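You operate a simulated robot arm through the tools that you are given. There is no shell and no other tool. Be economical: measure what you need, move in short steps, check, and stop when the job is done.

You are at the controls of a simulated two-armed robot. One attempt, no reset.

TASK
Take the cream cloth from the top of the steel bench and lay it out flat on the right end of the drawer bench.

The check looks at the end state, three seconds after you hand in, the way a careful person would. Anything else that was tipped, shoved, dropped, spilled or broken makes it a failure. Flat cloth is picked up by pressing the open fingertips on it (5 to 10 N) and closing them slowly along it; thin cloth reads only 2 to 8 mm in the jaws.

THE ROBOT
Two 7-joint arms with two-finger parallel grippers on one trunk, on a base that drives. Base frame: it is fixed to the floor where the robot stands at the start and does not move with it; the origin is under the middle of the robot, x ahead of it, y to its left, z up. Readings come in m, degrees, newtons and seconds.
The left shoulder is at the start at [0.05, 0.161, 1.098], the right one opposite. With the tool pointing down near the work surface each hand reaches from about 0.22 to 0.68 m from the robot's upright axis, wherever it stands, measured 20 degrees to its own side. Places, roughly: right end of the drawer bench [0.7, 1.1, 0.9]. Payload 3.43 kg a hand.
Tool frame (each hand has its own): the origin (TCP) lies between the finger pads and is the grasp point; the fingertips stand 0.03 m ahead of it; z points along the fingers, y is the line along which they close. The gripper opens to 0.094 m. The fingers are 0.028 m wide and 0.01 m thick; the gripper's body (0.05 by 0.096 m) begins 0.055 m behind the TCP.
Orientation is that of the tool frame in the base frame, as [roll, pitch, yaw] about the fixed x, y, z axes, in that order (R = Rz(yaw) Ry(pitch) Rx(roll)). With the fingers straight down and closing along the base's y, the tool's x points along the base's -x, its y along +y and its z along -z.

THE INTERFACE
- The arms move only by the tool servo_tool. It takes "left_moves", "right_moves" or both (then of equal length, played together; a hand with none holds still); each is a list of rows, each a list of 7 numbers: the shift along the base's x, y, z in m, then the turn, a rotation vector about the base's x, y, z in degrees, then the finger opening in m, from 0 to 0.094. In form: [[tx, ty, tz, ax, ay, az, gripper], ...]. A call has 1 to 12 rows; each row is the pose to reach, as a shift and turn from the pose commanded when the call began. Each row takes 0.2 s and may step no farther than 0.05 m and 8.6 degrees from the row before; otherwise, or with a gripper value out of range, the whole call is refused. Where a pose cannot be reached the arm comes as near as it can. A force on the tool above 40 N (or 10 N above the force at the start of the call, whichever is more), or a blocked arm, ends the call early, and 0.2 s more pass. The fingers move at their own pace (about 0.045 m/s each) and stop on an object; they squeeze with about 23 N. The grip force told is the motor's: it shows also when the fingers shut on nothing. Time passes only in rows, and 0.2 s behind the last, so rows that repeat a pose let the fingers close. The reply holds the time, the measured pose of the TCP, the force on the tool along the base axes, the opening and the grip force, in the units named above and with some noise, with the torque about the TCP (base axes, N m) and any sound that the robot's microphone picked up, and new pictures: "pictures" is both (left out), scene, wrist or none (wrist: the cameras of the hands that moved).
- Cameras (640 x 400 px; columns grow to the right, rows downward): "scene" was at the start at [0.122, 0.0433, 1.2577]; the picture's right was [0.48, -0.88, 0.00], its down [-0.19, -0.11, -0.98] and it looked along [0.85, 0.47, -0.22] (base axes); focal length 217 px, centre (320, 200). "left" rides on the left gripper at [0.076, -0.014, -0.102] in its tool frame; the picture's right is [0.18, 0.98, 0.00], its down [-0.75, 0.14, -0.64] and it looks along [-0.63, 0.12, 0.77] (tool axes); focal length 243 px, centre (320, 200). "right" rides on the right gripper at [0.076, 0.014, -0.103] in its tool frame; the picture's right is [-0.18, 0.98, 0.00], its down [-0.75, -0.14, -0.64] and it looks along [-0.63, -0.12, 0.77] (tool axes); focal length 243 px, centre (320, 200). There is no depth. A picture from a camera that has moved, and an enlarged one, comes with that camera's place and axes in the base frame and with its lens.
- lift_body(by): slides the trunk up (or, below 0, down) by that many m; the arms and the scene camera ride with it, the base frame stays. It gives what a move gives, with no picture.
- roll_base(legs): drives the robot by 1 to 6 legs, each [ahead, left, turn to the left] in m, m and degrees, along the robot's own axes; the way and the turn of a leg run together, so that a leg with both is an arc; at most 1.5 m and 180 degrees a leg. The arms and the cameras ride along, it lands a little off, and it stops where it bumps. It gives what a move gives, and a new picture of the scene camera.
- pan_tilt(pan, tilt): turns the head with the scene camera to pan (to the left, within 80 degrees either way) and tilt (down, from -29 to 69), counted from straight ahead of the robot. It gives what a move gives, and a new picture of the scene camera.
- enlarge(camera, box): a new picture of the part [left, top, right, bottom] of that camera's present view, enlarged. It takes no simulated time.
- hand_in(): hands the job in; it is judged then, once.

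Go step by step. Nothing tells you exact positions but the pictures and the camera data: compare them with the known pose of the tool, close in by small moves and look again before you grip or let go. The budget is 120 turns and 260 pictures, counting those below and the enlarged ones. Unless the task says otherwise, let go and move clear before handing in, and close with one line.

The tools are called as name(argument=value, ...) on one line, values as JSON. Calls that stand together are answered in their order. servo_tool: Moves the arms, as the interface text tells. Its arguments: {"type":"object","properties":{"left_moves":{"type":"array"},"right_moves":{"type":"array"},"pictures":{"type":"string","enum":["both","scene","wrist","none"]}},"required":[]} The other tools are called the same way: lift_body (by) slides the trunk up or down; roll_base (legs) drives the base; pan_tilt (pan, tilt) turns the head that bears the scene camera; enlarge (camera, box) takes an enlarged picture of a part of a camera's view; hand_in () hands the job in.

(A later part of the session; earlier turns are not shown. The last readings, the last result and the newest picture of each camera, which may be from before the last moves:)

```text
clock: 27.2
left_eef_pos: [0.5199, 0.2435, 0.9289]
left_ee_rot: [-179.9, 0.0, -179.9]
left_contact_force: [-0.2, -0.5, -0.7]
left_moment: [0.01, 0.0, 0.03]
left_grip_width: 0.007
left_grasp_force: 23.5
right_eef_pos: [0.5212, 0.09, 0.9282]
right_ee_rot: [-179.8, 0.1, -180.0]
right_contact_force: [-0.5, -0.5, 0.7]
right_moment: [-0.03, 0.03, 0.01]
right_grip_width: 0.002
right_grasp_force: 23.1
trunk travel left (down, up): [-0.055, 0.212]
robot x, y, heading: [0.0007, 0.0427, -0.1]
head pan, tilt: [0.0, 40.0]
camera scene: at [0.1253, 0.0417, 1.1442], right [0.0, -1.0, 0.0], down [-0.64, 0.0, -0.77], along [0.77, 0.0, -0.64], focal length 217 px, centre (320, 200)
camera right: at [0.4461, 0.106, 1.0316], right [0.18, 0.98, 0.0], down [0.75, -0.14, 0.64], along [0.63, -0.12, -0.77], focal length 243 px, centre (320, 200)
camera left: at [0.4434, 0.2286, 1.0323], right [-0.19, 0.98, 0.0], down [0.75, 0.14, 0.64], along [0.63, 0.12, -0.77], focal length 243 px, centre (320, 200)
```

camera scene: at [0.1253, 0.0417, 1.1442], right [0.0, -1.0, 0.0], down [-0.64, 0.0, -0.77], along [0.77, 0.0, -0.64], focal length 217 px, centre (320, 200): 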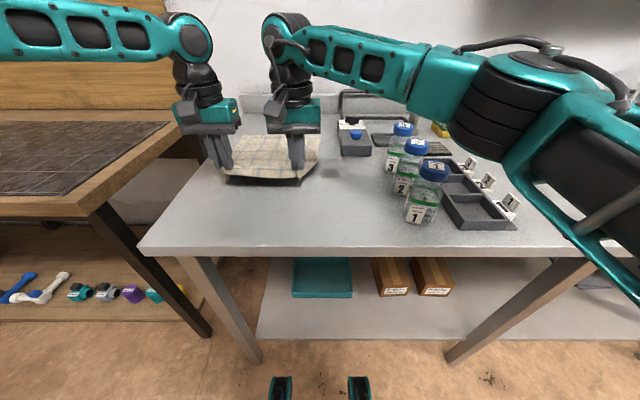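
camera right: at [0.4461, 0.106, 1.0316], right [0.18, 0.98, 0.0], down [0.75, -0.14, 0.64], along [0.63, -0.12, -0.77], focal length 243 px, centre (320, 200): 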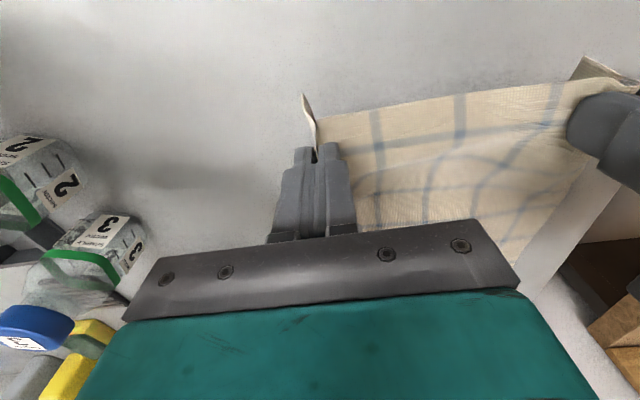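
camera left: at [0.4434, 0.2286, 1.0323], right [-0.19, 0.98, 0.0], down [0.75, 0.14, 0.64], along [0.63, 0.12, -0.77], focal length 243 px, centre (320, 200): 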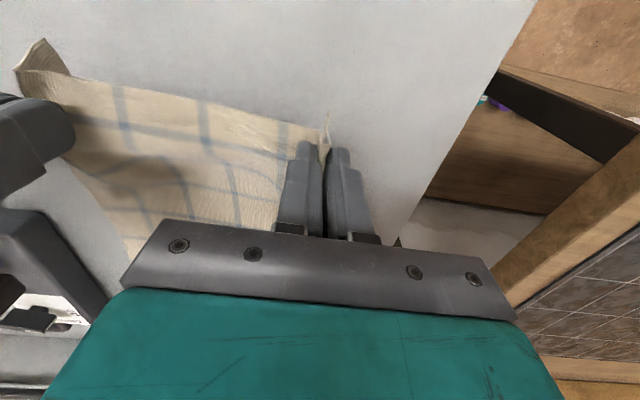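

Both grips hold the near edge. I'll raise the trunk to lift the cloth clear of the bench.

lift_body(by=0.205)

servo_tool(right_moves=[[0, 0, 0.02, 0, 0, 0, 0.0], [0, 0, 0.04, 0, 0, 0, 0.0], [0, 0, 0.06, 0, 0, 0, 0.0], [0, 0, 0.08, 0, 0, 0, 0.0]], left_moves=[[0, 0, 0.02, 0, 0, 0, 0.0], [0, 0, 0.04, 0, 0, 0, 0.0], [0, 0, 0.06, 0, 0, 0, 0.0], [0, 0, 0.08, 0, 0, 0, 0.0]])

```text
clock: 29.4
left_eef_pos: [0.5198, 0.244, 1.1337]
left_ee_rot: [-180.0, 0.0, -179.9]
left_contact_force: [0.4, -0.6, -0.8]
left_moment: [0.03, -0.01, 0.01]
left_grip_width: 0.0067
left_grasp_force: 23.1
right_eef_pos: [0.5226, 0.0912, 1.134]
right_ee_rot: [-179.8, 0.0, 180.0]
right_contact_force: [-0.3, -0.8, -0.6]
right_moment: [0.0, 0.03, 0.01]
right_grip_width: 0.002
right_grasp_force: 23.2
trunk travel left (down, up): [-0.26, 0.007]
robot x, y, heading: [0.0023, 0.0447, 0.0]
head pan, tilt: [0.0, 40.0]
```

```text
clock: 30.4
left_eef_pos: [0.5188, 0.2435, 1.2139]
left_ee_rot: [180.0, 0.1, -179.8]
left_contact_force: [-0.8, -0.3, 0.1]
left_moment: [-0.04, 0.02, -0.01]
left_grip_width: 0.0063
left_grasp_force: 22.6
right_eef_pos: [0.5213, 0.0901, 1.214]
right_ee_rot: [-179.8, 0.0, -179.9]
right_contact_force: [-0.8, 0.4, -0.6]
right_moment: [-0.02, -0.01, 0.02]
right_grip_width: 0.002
right_grasp_force: 23.0
trunk travel left (down, up): [-0.26, 0.007]
robot x, y, heading: [0.0005, 0.0411, -0.1]
head pan, tilt: [0.0, 40.0]
camera scene: at [0.1254, 0.0419, 1.3492], right [0.0, -1.0, 0.0], down [-0.64, 0.0, -0.77], along [0.77, 0.0, -0.64], focal length 217 px, centre (320, 200)
camera right: at [0.446, 0.1062, 1.3171], right [0.18, 0.98, 0.0], down [0.75, -0.14, 0.64], along [0.63, -0.12, -0.77], focal length 243 px, centre (320, 200)
camera left: at [0.4428, 0.2286, 1.3177], right [-0.19, 0.98, 0.0], down [0.75, 0.14, 0.64], along [0.63, 0.12, -0.77], focal length 243 px, centre (320, 200)
```

scene: 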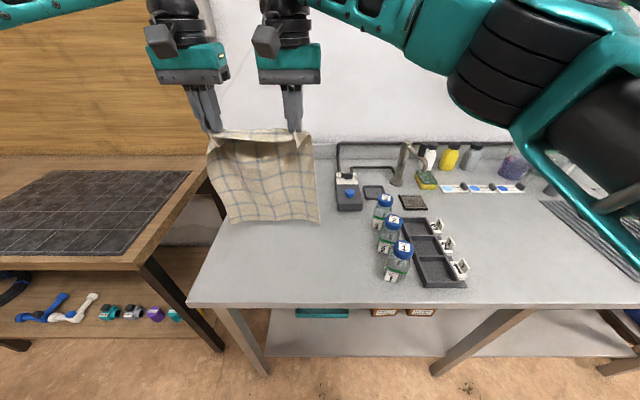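
right: 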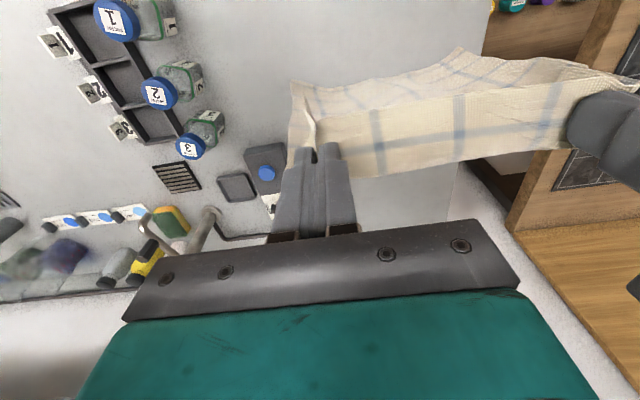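
left: 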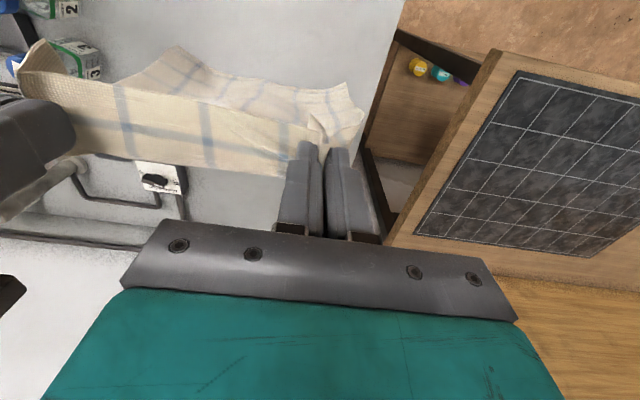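

The cloth hangs cleanly from both hands. I'll back away from the steel bench and drive left to face the drawer bench.

roll_base(legs=[[-0.3, 0, 0], [0, 0.73, 0]])

pan_tilt(pan=0, tilt=30)

```text
clock: 36.0
left_eef_pos: [0.2212, 0.9787, 1.2144]
left_ee_rot: [-180.0, 0.0, -180.0]
left_contact_force: [0.4, 0.5, 0.2]
left_moment: [-0.03, -0.01, 0.03]
left_grip_width: 0.0063
left_grasp_force: 22.8
right_eef_pos: [0.2254, 0.8258, 1.2141]
right_ee_rot: [-179.7, 0.0, -180.0]
right_contact_force: [-0.6, -0.4, 0.0]
right_moment: [-0.01, 0.01, 0.0]
right_grip_width: 0.0018
right_grasp_force: 23.3
trunk travel left (down, up): [-0.26, 0.007]
robot x, y, heading: [-0.2969, 0.7783, 0.1]
head pan, tilt: [0.0, 40.0]
camera scene: at [-0.1725, 0.7771, 1.3492], right [0.0, -1.0, 0.0], down [-0.64, 0.0, -0.77], along [0.77, 0.0, -0.64], focal length 217 px, centre (320, 200)
```

scene: 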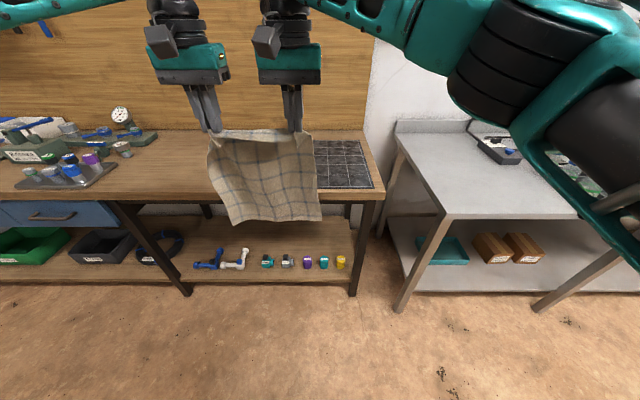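

```text
clock: 36.8
left_eef_pos: [0.2218, 0.9776, 1.2139]
left_ee_rot: [-179.9, 0.1, -179.8]
left_contact_force: [0.1, -0.3, 0.2]
left_moment: [-0.03, 0.0, 0.0]
left_grip_width: 0.0063
left_grasp_force: 22.7
right_eef_pos: [0.2247, 0.8245, 1.2143]
right_ee_rot: [-179.8, 0.0, -179.9]
right_contact_force: [0.9, 0.4, 0.3]
right_moment: [-0.04, 0.0, 0.04]
right_grip_width: 0.002
right_grasp_force: 23.0
trunk travel left (down, up): [-0.26, 0.007]
robot x, y, heading: [-0.2969, 0.7789, -0.1]
head pan, tilt: [0.0, 30.0]
camera scene: at [-0.1671, 0.7768, 1.3645], right [0.0, -1.0, 0.0], down [-0.5, 0.0, -0.87], along [0.87, 0.0, -0.5], focal length 217 px, centre (320, 200)
```

scene: 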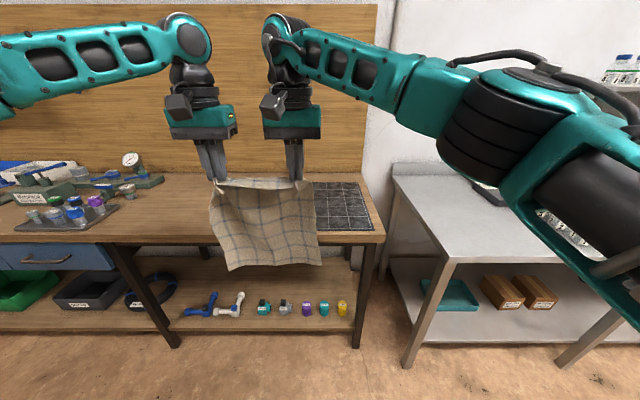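

Both benches are at about z 0.85. The mat spans x 0.495–0.92 and y 0.60–1.22, and the cloth's bottom hangs clear above it. Before driving in, I'll test how far forward the hands reach with the tools pitched forward.

servo_tool(right_moves=[[0.03, 0, 0.0, 0, -8, 0, 0.0], [0.06, 0, 0.0, 0, -16, 0, 0.0], [0.09, 0, 0.0, 0, -24, 0, 0.0], [0.12, 0, 0.0, 0, -32, 0, 0.0], [0.15, 0, 0.0, 0, -40, 0, 0.0], [0.18, 0, 0.0, 0, -45, 0, 0.0], [0.2, 0, 0.0, 0, -45, 0, 0.0]], left_moves=[[0.03, 0, 0.0, 0, -8, 0, 0.0], [0.06, 0, 0.0, 0, -16, 0, 0.0], [0.09, 0, 0.0, 0, -24, 0, 0.0], [0.12, 0, 0.0, 0, -32, 0, 0.0], [0.15, 0, 0.0, 0, -40, 0, 0.0], [0.18, 0, 0.0, 0, -45, 0, 0.0], [0.2, 0, 0.0, 0, -45, 0, 0.0]], pictures="scene")

```text
clock: 38.4
left_eef_pos: [0.3813, 0.9953, 1.2124]
left_ee_rot: [-179.5, 45.3, 179.6]
left_contact_force: [4.1, -24.7, 0.5]
left_moment: [-0.62, -0.08, -0.51]
left_grip_width: 0.0078
left_grasp_force: 23.3
left hand out of reach, approached as far as the arm can: row 2, 3, 4, 5, 6, 7
right_eef_pos: [0.4034, 0.8312, 1.2144]
right_ee_rot: [179.8, 44.9, -179.5]
right_contact_force: [-4.0, 25.2, -0.9]
right_moment: [0.56, 0.1, 0.59]
right_grip_width: 0.0024
right_grasp_force: 22.9
right hand out of reach, approached as far as the arm can: row 7
trunk travel left (down, up): [-0.26, 0.007]
robot x, y, heading: [-0.2971, 0.7795, -0.0]
head pan, tilt: [0.0, 30.0]
camera scene: at [-0.1672, 0.7765, 1.3646], right [0.0, -1.0, 0.0], down [-0.5, 0.0, -0.87], along [0.87, 0.0, -0.5], focal length 217 px, centre (320, 200)
```

scene: 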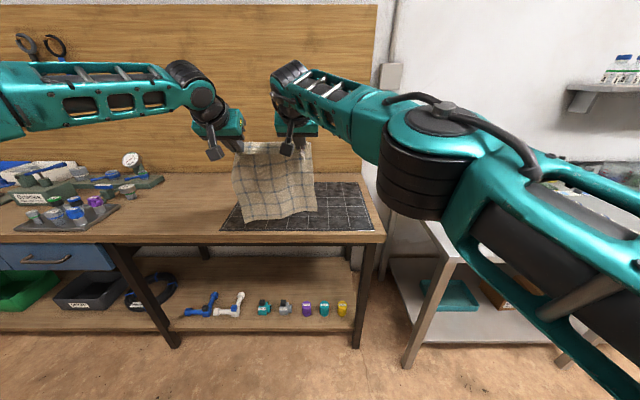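

The hands reach about 0.68 m ahead, but the left drifted and the cloth is taut (25 N). I'll relax that straight away by bringing the hands level and closer.

servo_tool(right_moves=[[-0.02, 0.01, 0.0, 0, 0, 0, 0.0], [-0.04, 0.014, 0.0, 0, 0, 0, 0.0]], left_moves=[[-0.005, 0.0, 0.0, 0, 0, 0, 0.0], [-0.02, 0.0, 0.0, 0, 0, 0, 0.0]], pictures="wrist")

```text
clock: 39.0
left_eef_pos: [0.3614, 1.0012, 1.2142]
left_ee_rot: [-179.8, 45.3, -179.9]
left_contact_force: [-0.5, -15.6, 0.0]
left_moment: [-0.3, -0.04, -0.32]
left_grip_width: 0.0071
left_grasp_force: 23.3
right_eef_pos: [0.3662, 0.8391, 1.2155]
right_ee_rot: [-179.9, 45.0, 179.9]
right_contact_force: [-0.9, 14.8, -1.4]
right_moment: [0.34, 0.03, 0.39]
right_grip_width: 0.0022
right_grasp_force: 22.8
trunk travel left (down, up): [-0.26, 0.007]
robot x, y, heading: [-0.2927, 0.7813, 0.1]
head pan, tilt: [0.0, 30.0]
camera right: at [0.2399, 0.8548, 1.2343], right [0.13, 0.98, 0.13], down [0.08, -0.14, 0.99], along [0.99, -0.12, -0.09], focal length 243 px, centre (320, 200)
camera left: at [0.2349, 0.987, 1.2321], right [-0.13, 0.98, -0.13], down [0.08, 0.14, 0.99], along [0.99, 0.12, -0.09], focal length 243 px, centre (320, 200)
```

right: 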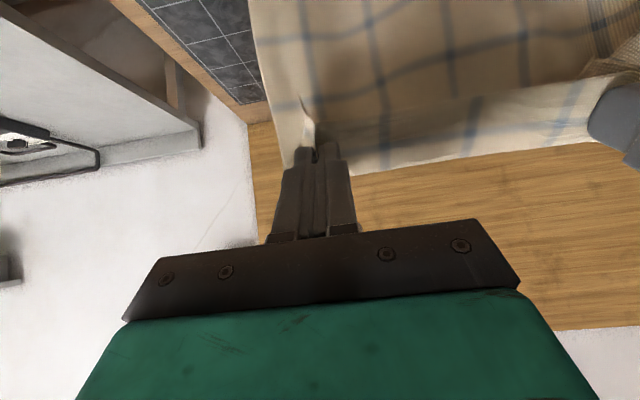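
left: 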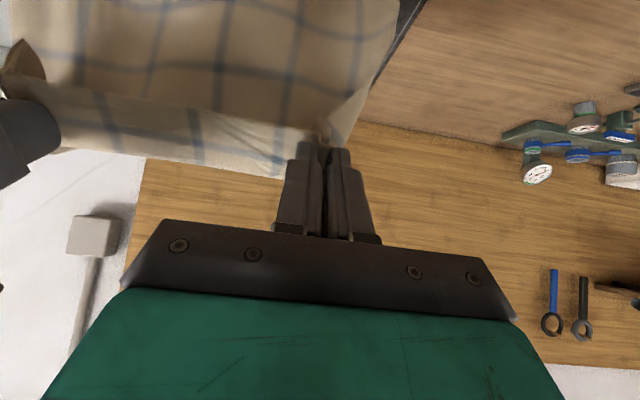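

servo_tool(right_moves=[[0.0, 0.006, 0.0, 0, 0, 0, 0.0], [0, 0.006, 0.0, 0, 0, 0, 0.0]], left_moves=[[0, -0.004, 0.0, 0, 0, 0, 0.0], [0.004, -0.006, 0.0, 0, 0, 0, 0.0]], pictures="none")

roll_base(legs=[[0.38, 0.02, 0]])

```text
clock: 39.6
left_eef_pos: [0.367, 0.9976, 1.2109]
left_ee_rot: [179.9, 44.9, -179.8]
left_contact_force: [0.2, -1.7, -0.8]
left_moment: [-0.04, -0.01, -0.07]
left_grip_width: 0.006
left_grasp_force: 22.9
right_eef_pos: [0.3681, 0.8412, 1.2145]
right_ee_rot: [-179.5, 45.1, 179.7]
right_contact_force: [-0.2, 2.2, -0.9]
right_moment: [0.03, -0.01, 0.05]
right_grip_width: 0.0022
right_grasp_force: 23.3
trunk travel left (down, up): [-0.26, 0.007]
robot x, y, heading: [-0.2961, 0.7804, -0.3]
head pan, tilt: [0.0, 30.0]
```

```text
clock: 42.0
left_eef_pos: [0.7472, 1.0141, 1.2126]
left_ee_rot: [-179.9, 45.0, 180.0]
left_contact_force: [-0.3, 0.3, -1.0]
left_moment: [0.0, 0.01, -0.03]
left_grip_width: 0.0063
left_grasp_force: 23.2
right_eef_pos: [0.7484, 0.8625, 1.2148]
right_ee_rot: [-179.9, 45.0, 179.8]
right_contact_force: [-0.2, 1.1, -0.3]
right_moment: [0.01, 0.0, -0.01]
right_grip_width: 0.002
right_grasp_force: 22.9
trunk travel left (down, up): [-0.26, 0.007]
robot x, y, heading: [0.0829, 0.797, -0.2]
head pan, tilt: [0.0, 30.0]
camera scene: at [0.2132, 0.7964, 1.3645], right [0.0, -1.0, 0.0], down [-0.5, 0.0, -0.87], along [0.87, 0.0, -0.5], focal length 217 px, centre (320, 200)
```

scene: 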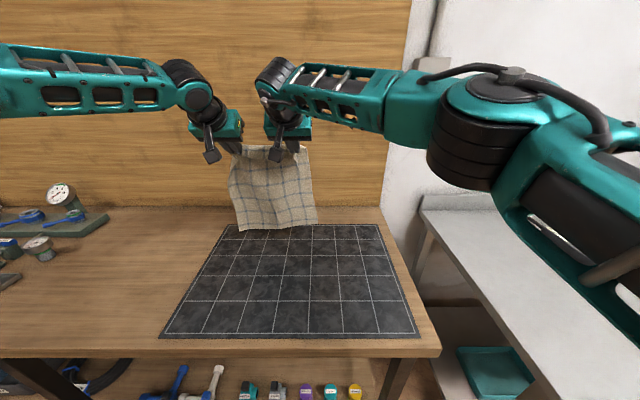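

The base is in place with the mat right in front and the cloth hanging over its far part. I'll edge forward slightly, then lower the trunk until the cloth's bottom is near the mat.

roll_base(legs=[[0.04, 0, 0]])

lift_body(by=-0.05)

enlarge(camera="scene", box=[160, 100, 480, 300])

```text
clock: 42.9
left_eef_pos: [0.7872, 1.0146, 1.2116]
left_ee_rot: [-179.9, 45.0, 180.0]
left_contact_force: [-0.3, 0.8, 0.0]
left_moment: [-0.01, 0.02, 0.02]
left_grip_width: 0.0064
left_grasp_force: 22.8
right_eef_pos: [0.7889, 0.8619, 1.2148]
right_ee_rot: [-179.8, 45.0, 179.9]
right_contact_force: [0.0, -0.2, -0.6]
right_moment: [0.01, 0.02, 0.02]
right_grip_width: 0.002
right_grasp_force: 23.1
trunk travel left (down, up): [-0.26, 0.007]
robot x, y, heading: [0.12, 0.8009, -0.1]
head pan, tilt: [0.0, 30.0]
camera scene: at [0.254, 0.7963, 1.3644], right [0.0, -1.0, 0.0], down [-0.5, 0.0, -0.87], along [0.87, 0.0, -0.5], focal length 217 px, centre (320, 200)
```

scene: 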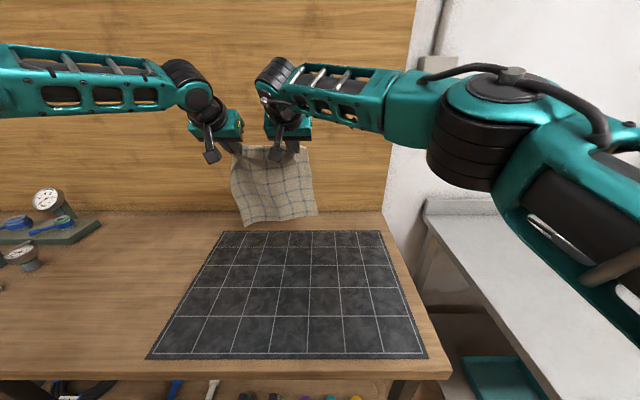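

```text
clock: 43.8
left_eef_pos: [0.7866, 1.0151, 1.1629]
left_ee_rot: [-179.9, 45.1, -179.9]
left_contact_force: [-0.3, -1.1, -0.4]
left_moment: [-0.01, 0.02, 0.01]
left_grip_width: 0.0062
left_grasp_force: 23.3
right_eef_pos: [0.7863, 0.8619, 1.1657]
right_ee_rot: [-179.8, 45.1, 179.9]
right_contact_force: [0.3, 0.3, 0.4]
right_moment: [0.01, 0.01, -0.02]
right_grip_width: 0.0021
right_grasp_force: 22.6
trunk travel left (down, up): [-0.21, 0.057]
robot x, y, heading: [0.1208, 0.8011, 0.2]
head pan, tilt: [0.0, 30.0]
```

```text
2.00 times, centred on (320, 200) of scene
camera zoom: at [0.2524, 0.7962, 1.3146], right [0.0, -1.0, 0.0], down [-0.5, 0.0, -0.87], along [0.87, 0.0, -0.5], focal length 434 px, centre (320, 200)
```

zoom: 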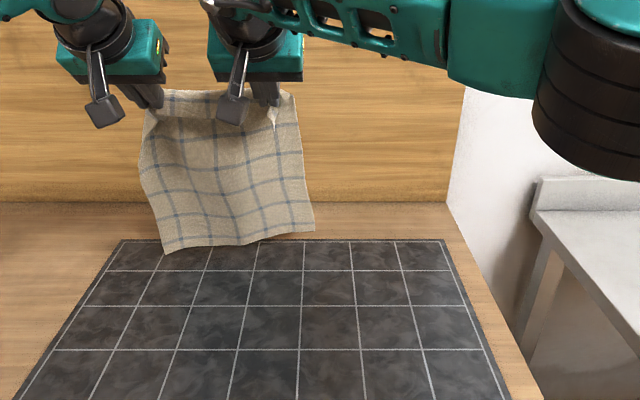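

The bottom of the cloth is about 6–7 cm above the mat, so I'll lower the trunk a bit more. Then I'll lay it out by moving the hands down and back together while returning the tools to vertical.

lift_body(by=-0.045)

servo_tool(right_moves=[[-0.012, 0, -0.012, 0, 3, 0, 0.0], [-0.026, 0, -0.024, 0, 6, 0, 0.0], [-0.04, 0, -0.036, 0, 9, 0, 0.0], [-0.054, 0, -0.048, 0, 12, 0, 0.0], [-0.068, 0, -0.06, 0, 15, 0, 0.0]], left_moves=[[-0.012, 0, -0.012, 0, 3, 0, 0.0], [-0.026, 0, -0.024, 0, 6, 0, 0.0], [-0.04, 0, -0.036, 0, 9, 0, 0.0], [-0.054, 0, -0.048, 0, 12, 0, 0.0], [-0.068, 0, -0.06, 0, 15, 0, 0.0]], pictures="scene")

enlarge(camera="scene", box=[160, 100, 480, 300])

```text
clock: 44.6
left_eef_pos: [0.7863, 1.0135, 1.118]
left_ee_rot: [-179.9, 45.2, -180.0]
left_contact_force: [-0.8, -0.3, 0.4]
left_moment: [-0.03, -0.01, -0.03]
left_grip_width: 0.0062
left_grasp_force: 23.0
right_eef_pos: [0.7863, 0.8628, 1.1206]
right_ee_rot: [-179.8, 45.1, 179.9]
right_contact_force: [0.8, 0.3, -0.3]
right_moment: [0.01, 0.0, -0.01]
right_grip_width: 0.0023
right_grasp_force: 23.3
trunk travel left (down, up): [-0.165, 0.102]
robot x, y, heading: [0.1176, 0.7991, -0.0]
head pan, tilt: [0.0, 30.0]
```

```text
clock: 45.9
left_eef_pos: [0.7185, 1.0139, 1.0584]
left_ee_rot: [-179.9, 30.0, 180.0]
left_contact_force: [0.4, -3.0, -0.1]
left_moment: [-0.06, 0.0, -0.05]
left_grip_width: 0.0022
left_grasp_force: 23.4
right_eef_pos: [0.7181, 0.8626, 1.0613]
right_ee_rot: [-179.6, 30.0, 180.0]
right_contact_force: [0.4, 1.6, 0.0]
right_moment: [0.03, 0.02, 0.0]
right_grip_width: 0.002
right_grasp_force: 23.0
trunk travel left (down, up): [-0.165, 0.102]
robot x, y, heading: [0.1227, 0.7968, -0.2]
head pan, tilt: [0.0, 30.0]
camera scene: at [0.2526, 0.7963, 1.2696], right [0.0, -1.0, 0.0], down [-0.5, 0.0, -0.87], along [0.87, 0.0, -0.5], focal length 217 px, centre (320, 200)
```

scene: 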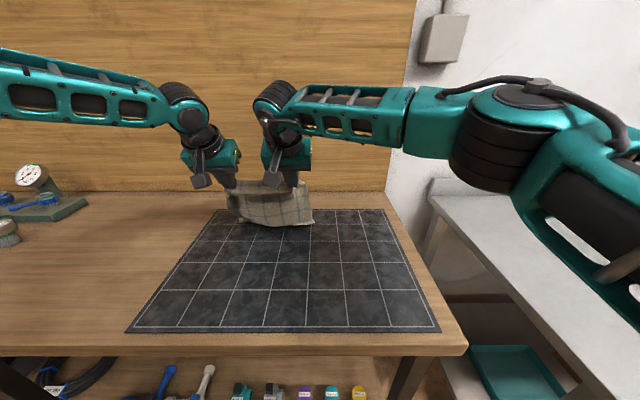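

```text
2.00 times, centred on (320, 200) of scene
camera zoom: at [0.2526, 0.7963, 1.2696], right [0.0, -1.0, 0.0], down [-0.5, 0.0, -0.87], along [0.87, 0.0, -0.5], focal length 434 px, centre (320, 200)
```

zoom: 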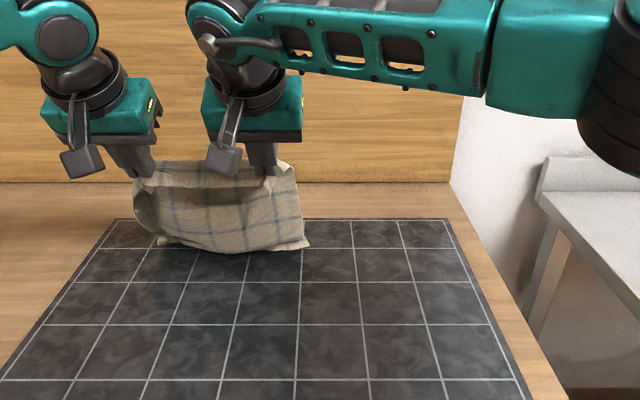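

The cloth has touched down and is starting to lay back. I'll keep going down and back, with wrist views.

servo_tool(right_moves=[[-0.014, 0, -0.012, 0, 3, 0, 0.0], [-0.028, 0, -0.024, 0, 6, 0, 0.0], [-0.042, 0, -0.034, 0, 9, 0, 0.0]], left_moves=[[-0.014, 0, -0.012, 0, 3, 0, 0.0], [-0.028, 0, -0.024, 0, 6, 0, 0.0], [-0.042, 0, -0.034, 0, 9, 0, 0.0]])

```text
clock: 46.6
left_eef_pos: [0.6763, 1.014, 1.023]
left_ee_rot: [-179.9, 21.0, 180.0]
left_contact_force: [0.3, -1.8, 0.6]
left_moment: [-0.04, -0.01, -0.03]
left_grip_width: 0.0023
left_grasp_force: 23.7
right_eef_pos: [0.6748, 0.8626, 1.0256]
right_ee_rot: [-179.8, 20.9, 179.8]
right_contact_force: [0.7, 1.4, 0.3]
right_moment: [0.04, 0.04, 0.02]
right_grip_width: 0.0021
right_grasp_force: 22.8
trunk travel left (down, up): [-0.165, 0.102]
robot x, y, heading: [0.1223, 0.7965, -0.1]
head pan, tilt: [0.0, 30.0]
camera scene: at [0.2526, 0.7962, 1.2696], right [0.0, -1.0, 0.0], down [-0.5, 0.0, -0.87], along [0.87, 0.0, -0.5], focal length 217 px, centre (320, 200)
camera right: at [0.5684, 0.8785, 1.0949], right [0.18, 0.98, 0.06], down [0.47, -0.14, 0.87], along [0.86, -0.12, -0.49], focal length 243 px, centre (320, 200)
camera left: at [0.5677, 0.9995, 1.0924], right [-0.17, 0.98, -0.07], down [0.47, 0.14, 0.87], along [0.86, 0.12, -0.49], focal length 243 px, centre (320, 200)
```

scene: 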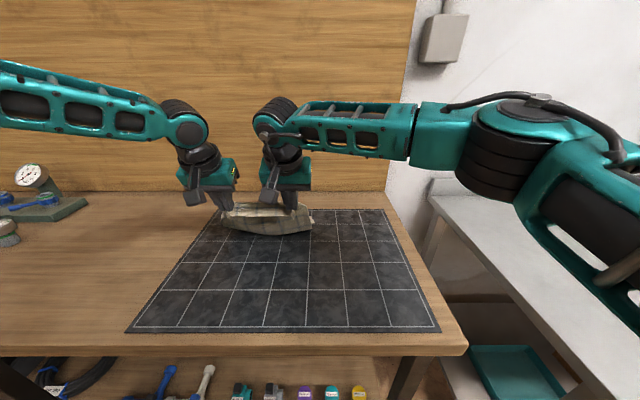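
right: 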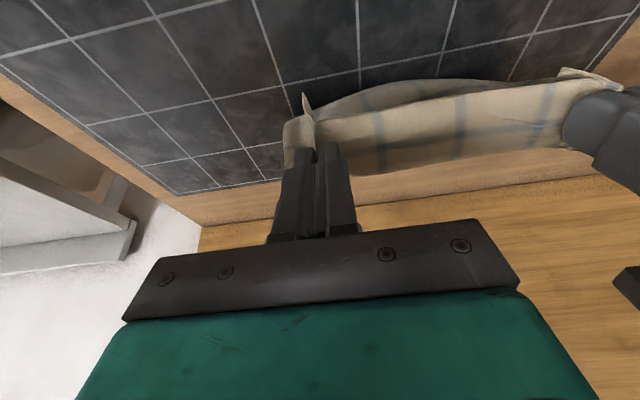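
left: 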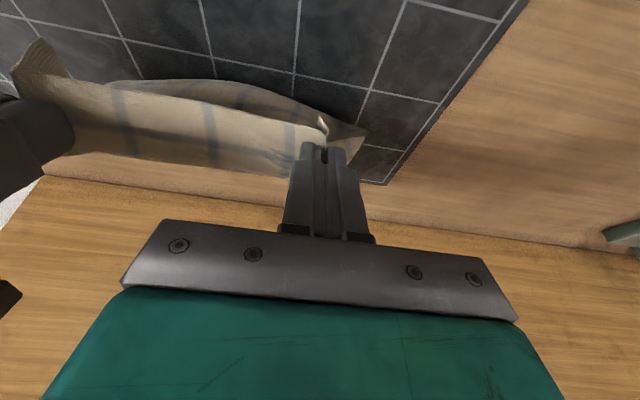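

servo_tool(right_moves=[[-0.014, 0, -0.01, 0, 3, 0, 0.0], [-0.028, 0, -0.022, 0, 6, 0, 0.0], [-0.042, 0, -0.034, 0, 9, 0, 0.0], [-0.056, 0, -0.046, 0, 12, 0, 0.0]], left_moves=[[-0.014, 0, -0.01, 0, 3, 0, 0.0], [-0.028, 0, -0.022, 0, 6, 0, 0.0], [-0.042, 0, -0.034, 0, 9, 0, 0.0], [-0.056, 0, -0.046, 0, 12, 0, 0.0]])

```text
clock: 47.6
left_eef_pos: [0.6186, 1.0137, 0.9764]
left_ee_rot: [-179.9, 9.0, 179.9]
left_contact_force: [0.4, -1.8, -0.5]
left_moment: [-0.05, -0.02, -0.01]
left_grip_width: 0.0025
left_grasp_force: 22.8
right_eef_pos: [0.6199, 0.8624, 0.9796]
right_ee_rot: [-179.7, 9.0, 179.9]
right_contact_force: [0.1, 1.3, -0.6]
right_moment: [0.02, 0.04, 0.05]
right_grip_width: 0.0021
right_grasp_force: 23.1
trunk travel left (down, up): [-0.165, 0.102]
robot x, y, heading: [0.1212, 0.8003, -0.1]
head pan, tilt: [0.0, 30.0]
camera scene: at [0.2527, 0.7963, 1.2696], right [0.0, -1.0, 0.0], down [-0.5, 0.0, -0.87], along [0.87, 0.0, -0.5], focal length 217 px, centre (320, 200)
camera right: at [0.5293, 0.8787, 1.07], right [0.18, 0.98, 0.02], down [0.64, -0.14, 0.75], along [0.74, -0.12, -0.66], focal length 243 px, centre (320, 200)
camera left: at [0.528, 0.9996, 1.0674], right [-0.18, 0.98, -0.03], down [0.64, 0.14, 0.75], along [0.74, 0.12, -0.66], focal length 243 px, centre (320, 200)
```

scene: 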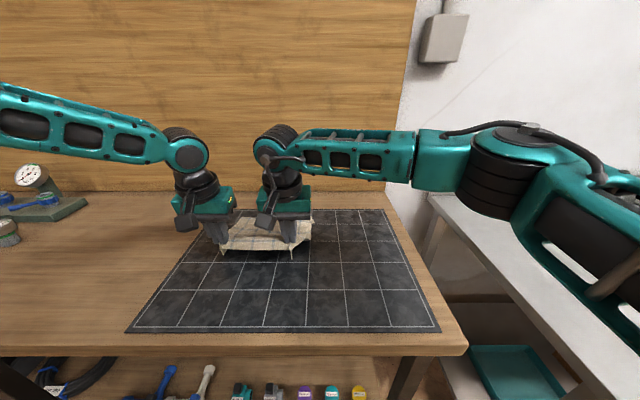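
right: 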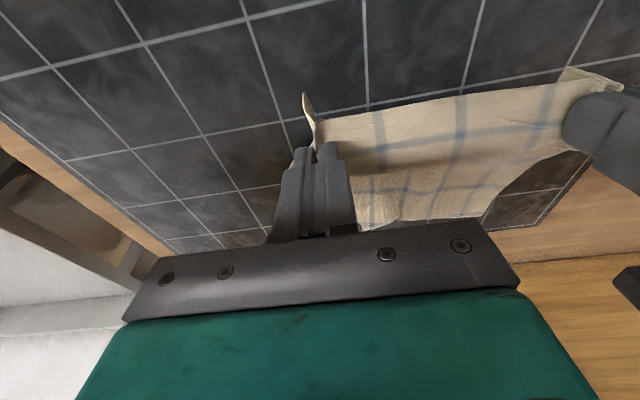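
left: 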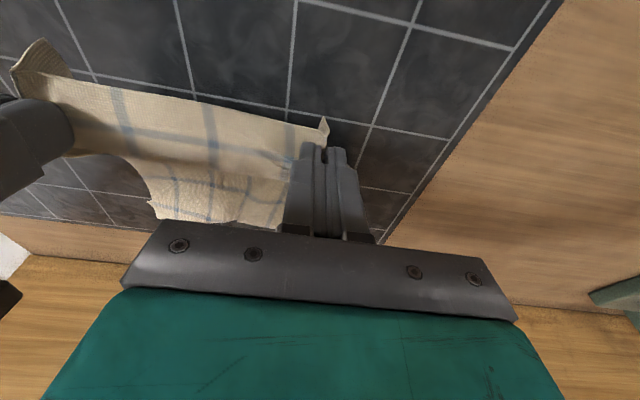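

The far part is lying back on the mat as planned. I'll continue with the trunk down, then the hands back.

servo_tool(right_moves=[[-0.015, 0, -0.005, 0, 3, 0, 0.0], [-0.03, 0, -0.01, 0, 6, 0, 0.0], [-0.045, 0, -0.015, 0, 9, 0, 0.0]], left_moves=[[-0.015, 0, -0.005, 0, 3, 0, 0.0], [-0.03, 0, -0.01, 0, 6, 0, 0.0], [-0.045, 0, -0.015, 0, 9, 0, 0.0]], pictures="none")

lift_body(by=-0.05)

servo_tool(right_moves=[[-0.015, 0, 0, 0, 0, 0, 0.0], [-0.03, 0, 0, 0, 0, 0, 0.0]], left_moves=[[-0.015, 0, 0, 0, 0, 0, 0.0], [-0.03, 0, 0, 0, 0, 0, 0.0]])

```text
clock: 48.5
left_eef_pos: [0.5737, 1.0135, 0.9621]
left_ee_rot: [-179.9, 0.0, 180.0]
left_contact_force: [-0.5, -1.5, -0.5]
left_moment: [-0.02, -0.01, -0.03]
left_grip_width: 0.0024
left_grasp_force: 23.0
right_eef_pos: [0.5755, 0.8624, 0.9648]
right_ee_rot: [-179.7, 0.1, 179.8]
right_contact_force: [-0.5, 1.0, 0.5]
right_moment: [0.05, 0.04, 0.03]
right_grip_width: 0.0021
right_grasp_force: 22.7
trunk travel left (down, up): [-0.165, 0.102]
robot x, y, heading: [0.1206, 0.7998, 0.1]
head pan, tilt: [0.0, 30.0]
```

```text
clock: 49.4
left_eef_pos: [0.5761, 1.0145, 0.913]
left_ee_rot: [-179.9, 0.2, -180.0]
left_contact_force: [1.0, -1.3, -0.2]
left_moment: [-0.07, -0.03, 0.02]
left_grip_width: 0.0023
left_grasp_force: 22.9
right_eef_pos: [0.5761, 0.863, 0.9153]
right_ee_rot: [-179.7, 0.0, 180.0]
right_contact_force: [0.2, 1.4, -0.4]
right_moment: [0.05, 0.01, 0.02]
right_grip_width: 0.0019
right_grasp_force: 23.1
trunk travel left (down, up): [-0.115, 0.152]
robot x, y, heading: [0.1209, 0.7991, -0.1]
head pan, tilt: [0.0, 30.0]
```

```text
clock: 50.0
left_eef_pos: [0.5454, 1.0137, 0.9132]
left_ee_rot: [-179.9, 0.1, -180.0]
left_contact_force: [0.1, -1.2, 0.1]
left_moment: [-0.08, -0.05, 0.02]
left_grip_width: 0.0024
left_grasp_force: 23.1
right_eef_pos: [0.5458, 0.8631, 0.9156]
right_ee_rot: [-179.7, 0.1, 179.9]
right_contact_force: [-0.5, 1.9, -0.5]
right_moment: [0.03, -0.01, 0.03]
right_grip_width: 0.0022
right_grasp_force: 23.0
trunk travel left (down, up): [-0.115, 0.152]
robot x, y, heading: [0.1217, 0.7966, -0.2]
head pan, tilt: [0.0, 30.0]
camera scene: at [0.2524, 0.7963, 1.2196], right [0.0, -1.0, 0.0], down [-0.5, 0.0, -0.87], along [0.87, 0.0, -0.5], focal length 217 px, centre (320, 200)
camera right: at [0.47, 0.8787, 1.0182], right [0.19, 0.98, 0.0], down [0.75, -0.14, 0.64], along [0.63, -0.12, -0.77], focal length 243 px, centre (320, 200)
camera left: at [0.4683, 0.9995, 1.0159], right [-0.18, 0.98, 0.0], down [0.75, 0.14, 0.64], along [0.63, 0.12, -0.77], focal length 243 px, centre (320, 200)
```

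scene: 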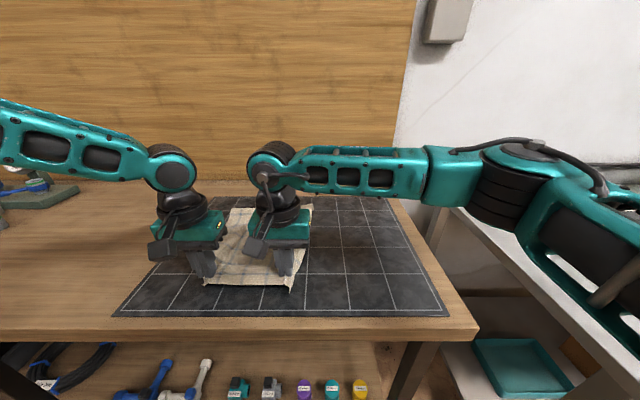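
right: 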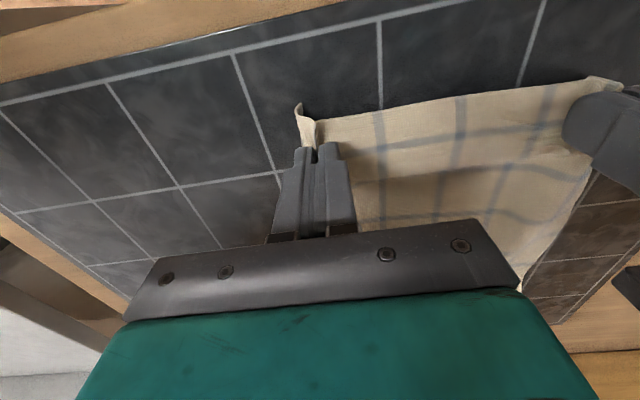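
left: 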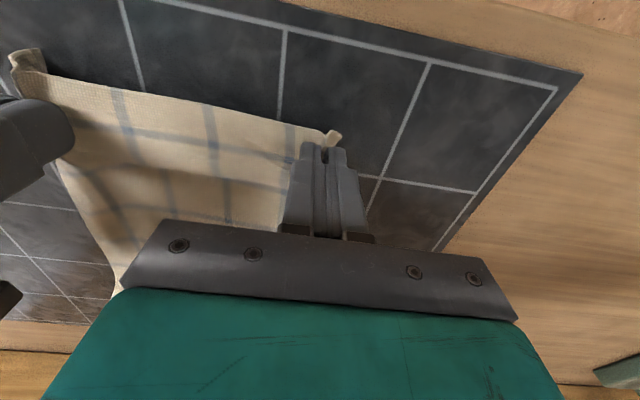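

The cloth is laid out behind the hands. I'll lower the hands to the mat with a slight pull back to tension it.

servo_tool(right_moves=[[-0.006, 0, -0.008, 0, 0, 0, 0.0], [-0.012, 0, -0.016, 0, 0, 0, 0.0], [-0.018, 0, -0.022, 0, 0, 0, 0.0], [-0.022, 0, -0.028, 0, 0, 0, 0.0]], left_moves=[[-0.006, 0, -0.007, 0, 0, 0, 0.0], [-0.012, 0, -0.014, 0, 0, 0, 0.0], [-0.018, 0, -0.02, 0, 0, 0, 0.0], [-0.022, 0, -0.026, 0, 0, 0, 0.0]])

enlarge(camera="scene", box=[130, 180, 370, 330])

```text
clock: 51.0
left_eef_pos: [0.5299, 1.0137, 0.8947]
left_ee_rot: [-179.8, 1.6, 179.9]
left_contact_force: [-0.8, 2.9, 17.4]
left_moment: [0.14, -0.12, 0.04]
left_grip_width: 0.0021
left_grasp_force: 22.9
right_eef_pos: [0.529, 0.8608, 0.8949]
right_ee_rot: [179.8, 1.1, 179.5]
right_contact_force: [-0.1, -3.0, 14.3]
right_moment: [-0.23, 0.08, 0.06]
right_grip_width: 0.0022
right_grasp_force: 22.9
trunk travel left (down, up): [-0.115, 0.152]
robot x, y, heading: [0.1209, 0.7989, -0.0]
head pan, tilt: [0.0, 30.0]
stopped in row 4 (left hand): the force on the tool passed its limit (the readings are from after the stop); the commanded pose is now the measured one
camera scene: at [0.2507, 0.7957, 1.22], right [0.0, -1.0, 0.0], down [-0.5, 0.0, -0.87], along [0.87, 0.0, -0.5], focal length 217 px, centre (320, 200)
camera right: at [0.4506, 0.8777, 0.997], right [0.19, 0.98, 0.01], down [0.74, -0.15, 0.66], along [0.65, -0.12, -0.75], focal length 243 px, centre (320, 200)
camera left: at [0.4503, 0.999, 0.9961], right [-0.18, 0.98, -0.01], down [0.73, 0.14, 0.66], along [0.65, 0.12, -0.75], focal length 243 px, centre (320, 200)
```

scene: 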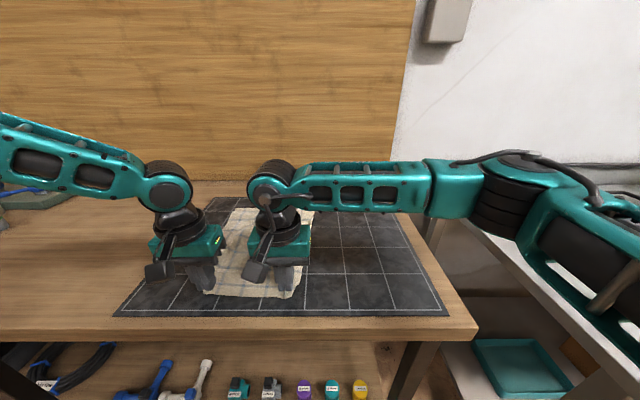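
right: 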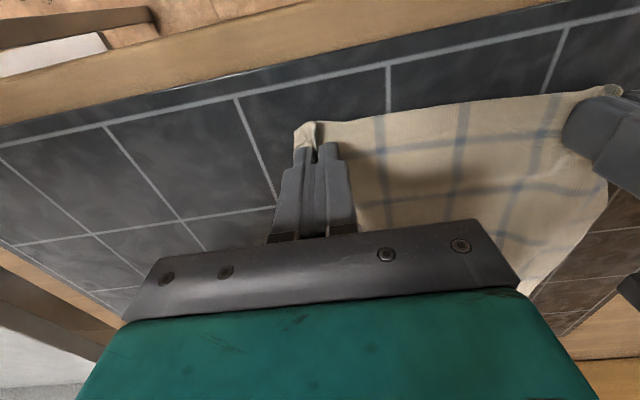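
left: 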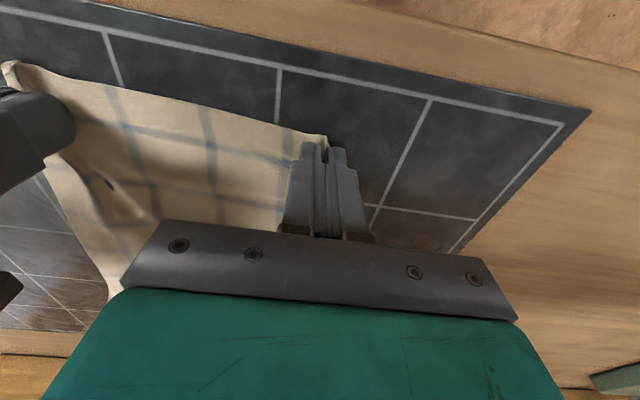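

```text
2.67 times, centred on (250, 255) of scene
camera zoom: at [0.2507, 0.7957, 1.22], right [0.0, -1.0, 0.0], down [-0.5, 0.0, -0.87], along [0.87, 0.0, -0.5], focal length 579 px, centre (507, 53)
```

zoom: 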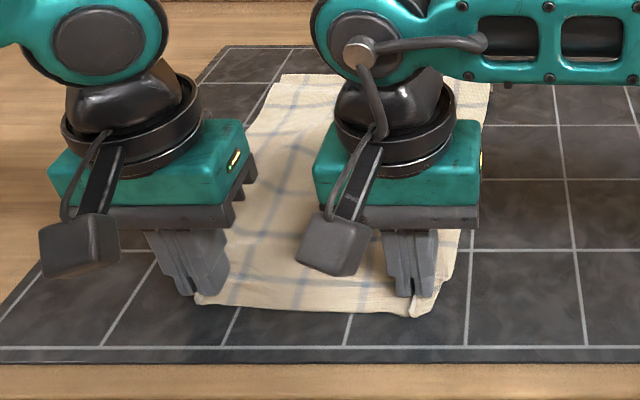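

Contact is at fingertip height z≈0.865, the mat surface. I'll lift a few mm, pull back slightly to straighten the cloth, set down and look.

servo_tool(right_moves=[[0, 0, 0.005, 0, -0.6, 0, 0.0], [-0.008, -0.001, 0.005, 0, -1, 0, 0.0], [-0.016, -0.002, 0.004, 0, -1, 0, 0.0], [-0.016, -0.002, 0.002, 0, -1, 0, 0.0]], left_moves=[[0, 0, 0.005, 0, -0.8, 0, 0.0], [-0.008, 0.001, 0.005, 0, -1.5, 0, 0.0], [-0.016, 0.002, 0.004, 0, -1.5, 0, 0.0], [-0.016, 0.002, 0.002, 0, -1.5, 0, 0.0]])

enlarge(camera="scene", box=[130, 180, 370, 330])

```text
clock: 52.0
left_eef_pos: [0.5143, 1.0158, 0.8955]
left_ee_rot: [-179.8, 3.0, 180.0]
left_contact_force: [1.7, -0.6, 9.2]
left_moment: [-0.05, -0.01, -0.01]
left_grip_width: 0.0026
left_grasp_force: 23.0
right_eef_pos: [0.5131, 0.8593, 0.8956]
right_ee_rot: [179.8, 1.9, 179.4]
right_contact_force: [2.9, 3.1, 6.9]
right_moment: [0.02, -0.04, 0.05]
right_grip_width: 0.0023
right_grasp_force: 22.5
trunk travel left (down, up): [-0.115, 0.152]
robot x, y, heading: [0.1247, 0.7978, 0.0]
head pan, tilt: [0.0, 30.0]
camera scene: at [0.2526, 0.7961, 1.2199], right [0.0, -1.0, 0.0], down [-0.5, 0.0, -0.87], along [0.87, 0.0, -0.5], focal length 217 px, centre (320, 200)
camera right: at [0.4338, 0.8763, 0.9961], right [0.19, 0.98, 0.01], down [0.73, -0.15, 0.67], along [0.66, -0.12, -0.74], focal length 243 px, centre (320, 200)
camera left: at [0.4327, 1.0014, 0.9945], right [-0.18, 0.98, -0.01], down [0.72, 0.14, 0.68], along [0.67, 0.12, -0.73], focal length 243 px, centre (320, 200)
```

scene: 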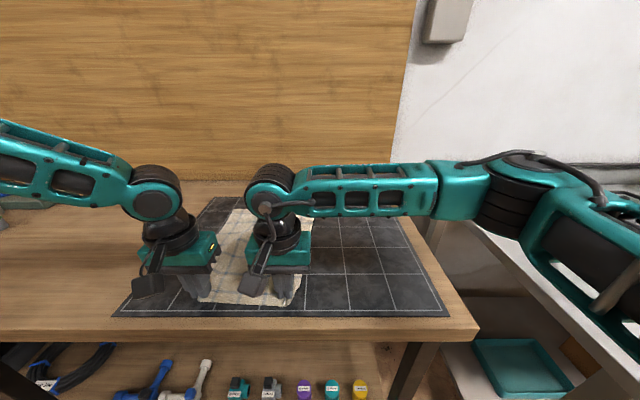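
right: 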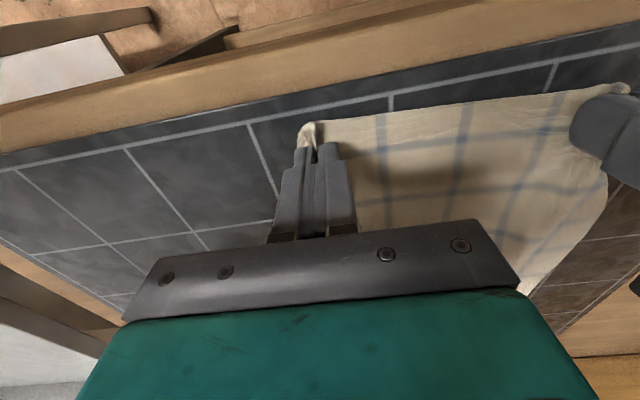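
left: 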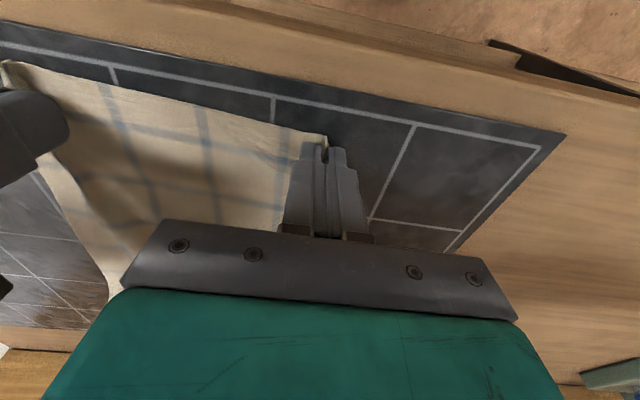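

```text
2.67 times, centred on (250, 255) of scene
camera zoom: at [0.2526, 0.7961, 1.2199], right [0.0, -1.0, 0.0], down [-0.5, 0.0, -0.87], along [0.87, 0.0, -0.5], focal length 579 px, centre (507, 53)
```

zoom: 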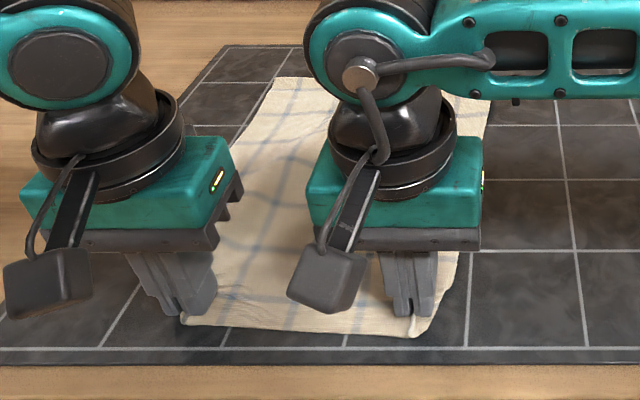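

The cloth looks flat and straight. I'll open the fingers slowly at the surface, then rise clear.

servo_tool(right_moves=[[0, 0, 0, 0, 0, 0, 0.006], [0, 0, 0, 0, 0, 0, 0.014], [0, 0, 0, 0, 0, 0, 0.022], [0, 0, 0, 0, 0, 0, 0.03], [0, 0, 0.002, 0, 0, 0, 0.03], [0, 0, 0.01, 0, 0, 0, 0.03], [0, 0, 0.03, 0, 0, 0, 0.03], [0, 0, 0.06, 0, 0, 0, 0.03], [0, 0, 0.1, 0, 0, 0, 0.03]], left_moves=[[0, 0, 0, 0, 0, 0, 0.006], [0, 0, 0, 0, 0, 0, 0.014], [0, 0, 0, 0, 0, 0, 0.022], [0, 0, 0, 0, 0, 0, 0.03], [0, 0, 0.002, 0, 0, 0, 0.03], [0, 0, 0.01, 0, 0, 0, 0.03], [0, 0, 0.03, 0, 0, 0, 0.03], [0, 0, 0.06, 0, 0, 0, 0.03], [0, 0, 0.1, 0, 0, 0, 0.03]])

```text
clock: 54.0
left_eef_pos: [0.5135, 1.0164, 0.9954]
left_ee_rot: [-179.8, 2.6, -180.0]
left_contact_force: [-0.3, -0.4, -0.4]
left_moment: [-0.01, 0.0, -0.05]
left_grip_width: 0.0302
left_grasp_force: 0.0
right_eef_pos: [0.513, 0.8583, 0.9943]
right_ee_rot: [-180.0, 1.9, 179.5]
right_contact_force: [0.4, -0.1, 0.9]
right_moment: [0.05, -0.05, 0.05]
right_grip_width: 0.0301
right_grasp_force: 0.0
trunk travel left (down, up): [-0.115, 0.152]
robot x, y, heading: [0.1218, 0.7985, -0.0]
head pan, tilt: [0.0, 30.0]
camera scene: at [0.2527, 0.7963, 1.2196], right [0.0, -1.0, 0.0], down [-0.5, 0.0, -0.87], along [0.87, 0.0, -0.5], focal length 217 px, centre (320, 200)
camera right: at [0.4334, 0.8746, 1.0944], right [0.19, 0.98, 0.01], down [0.73, -0.15, 0.67], along [0.65, -0.12, -0.75], focal length 243 px, centre (320, 200)
camera left: at [0.4318, 1.0017, 1.0943], right [-0.18, 0.98, -0.01], down [0.72, 0.14, 0.68], along [0.67, 0.12, -0.74], focal length 243 px, centre (320, 200)
```

scene: 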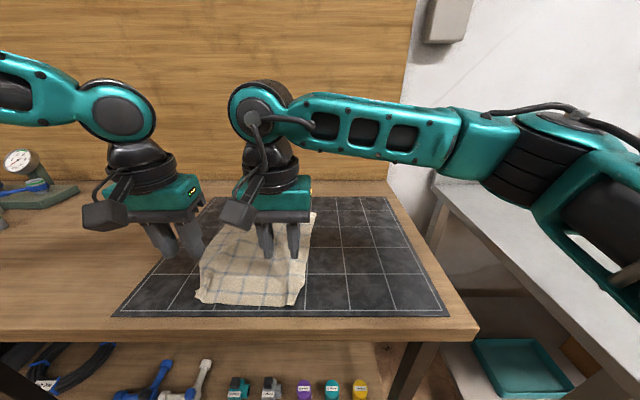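
right: 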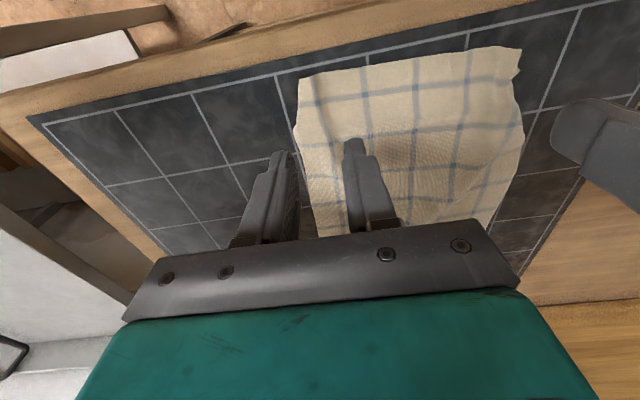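
left: 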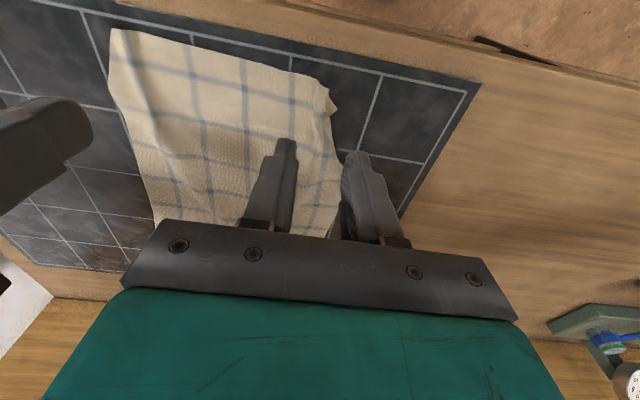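

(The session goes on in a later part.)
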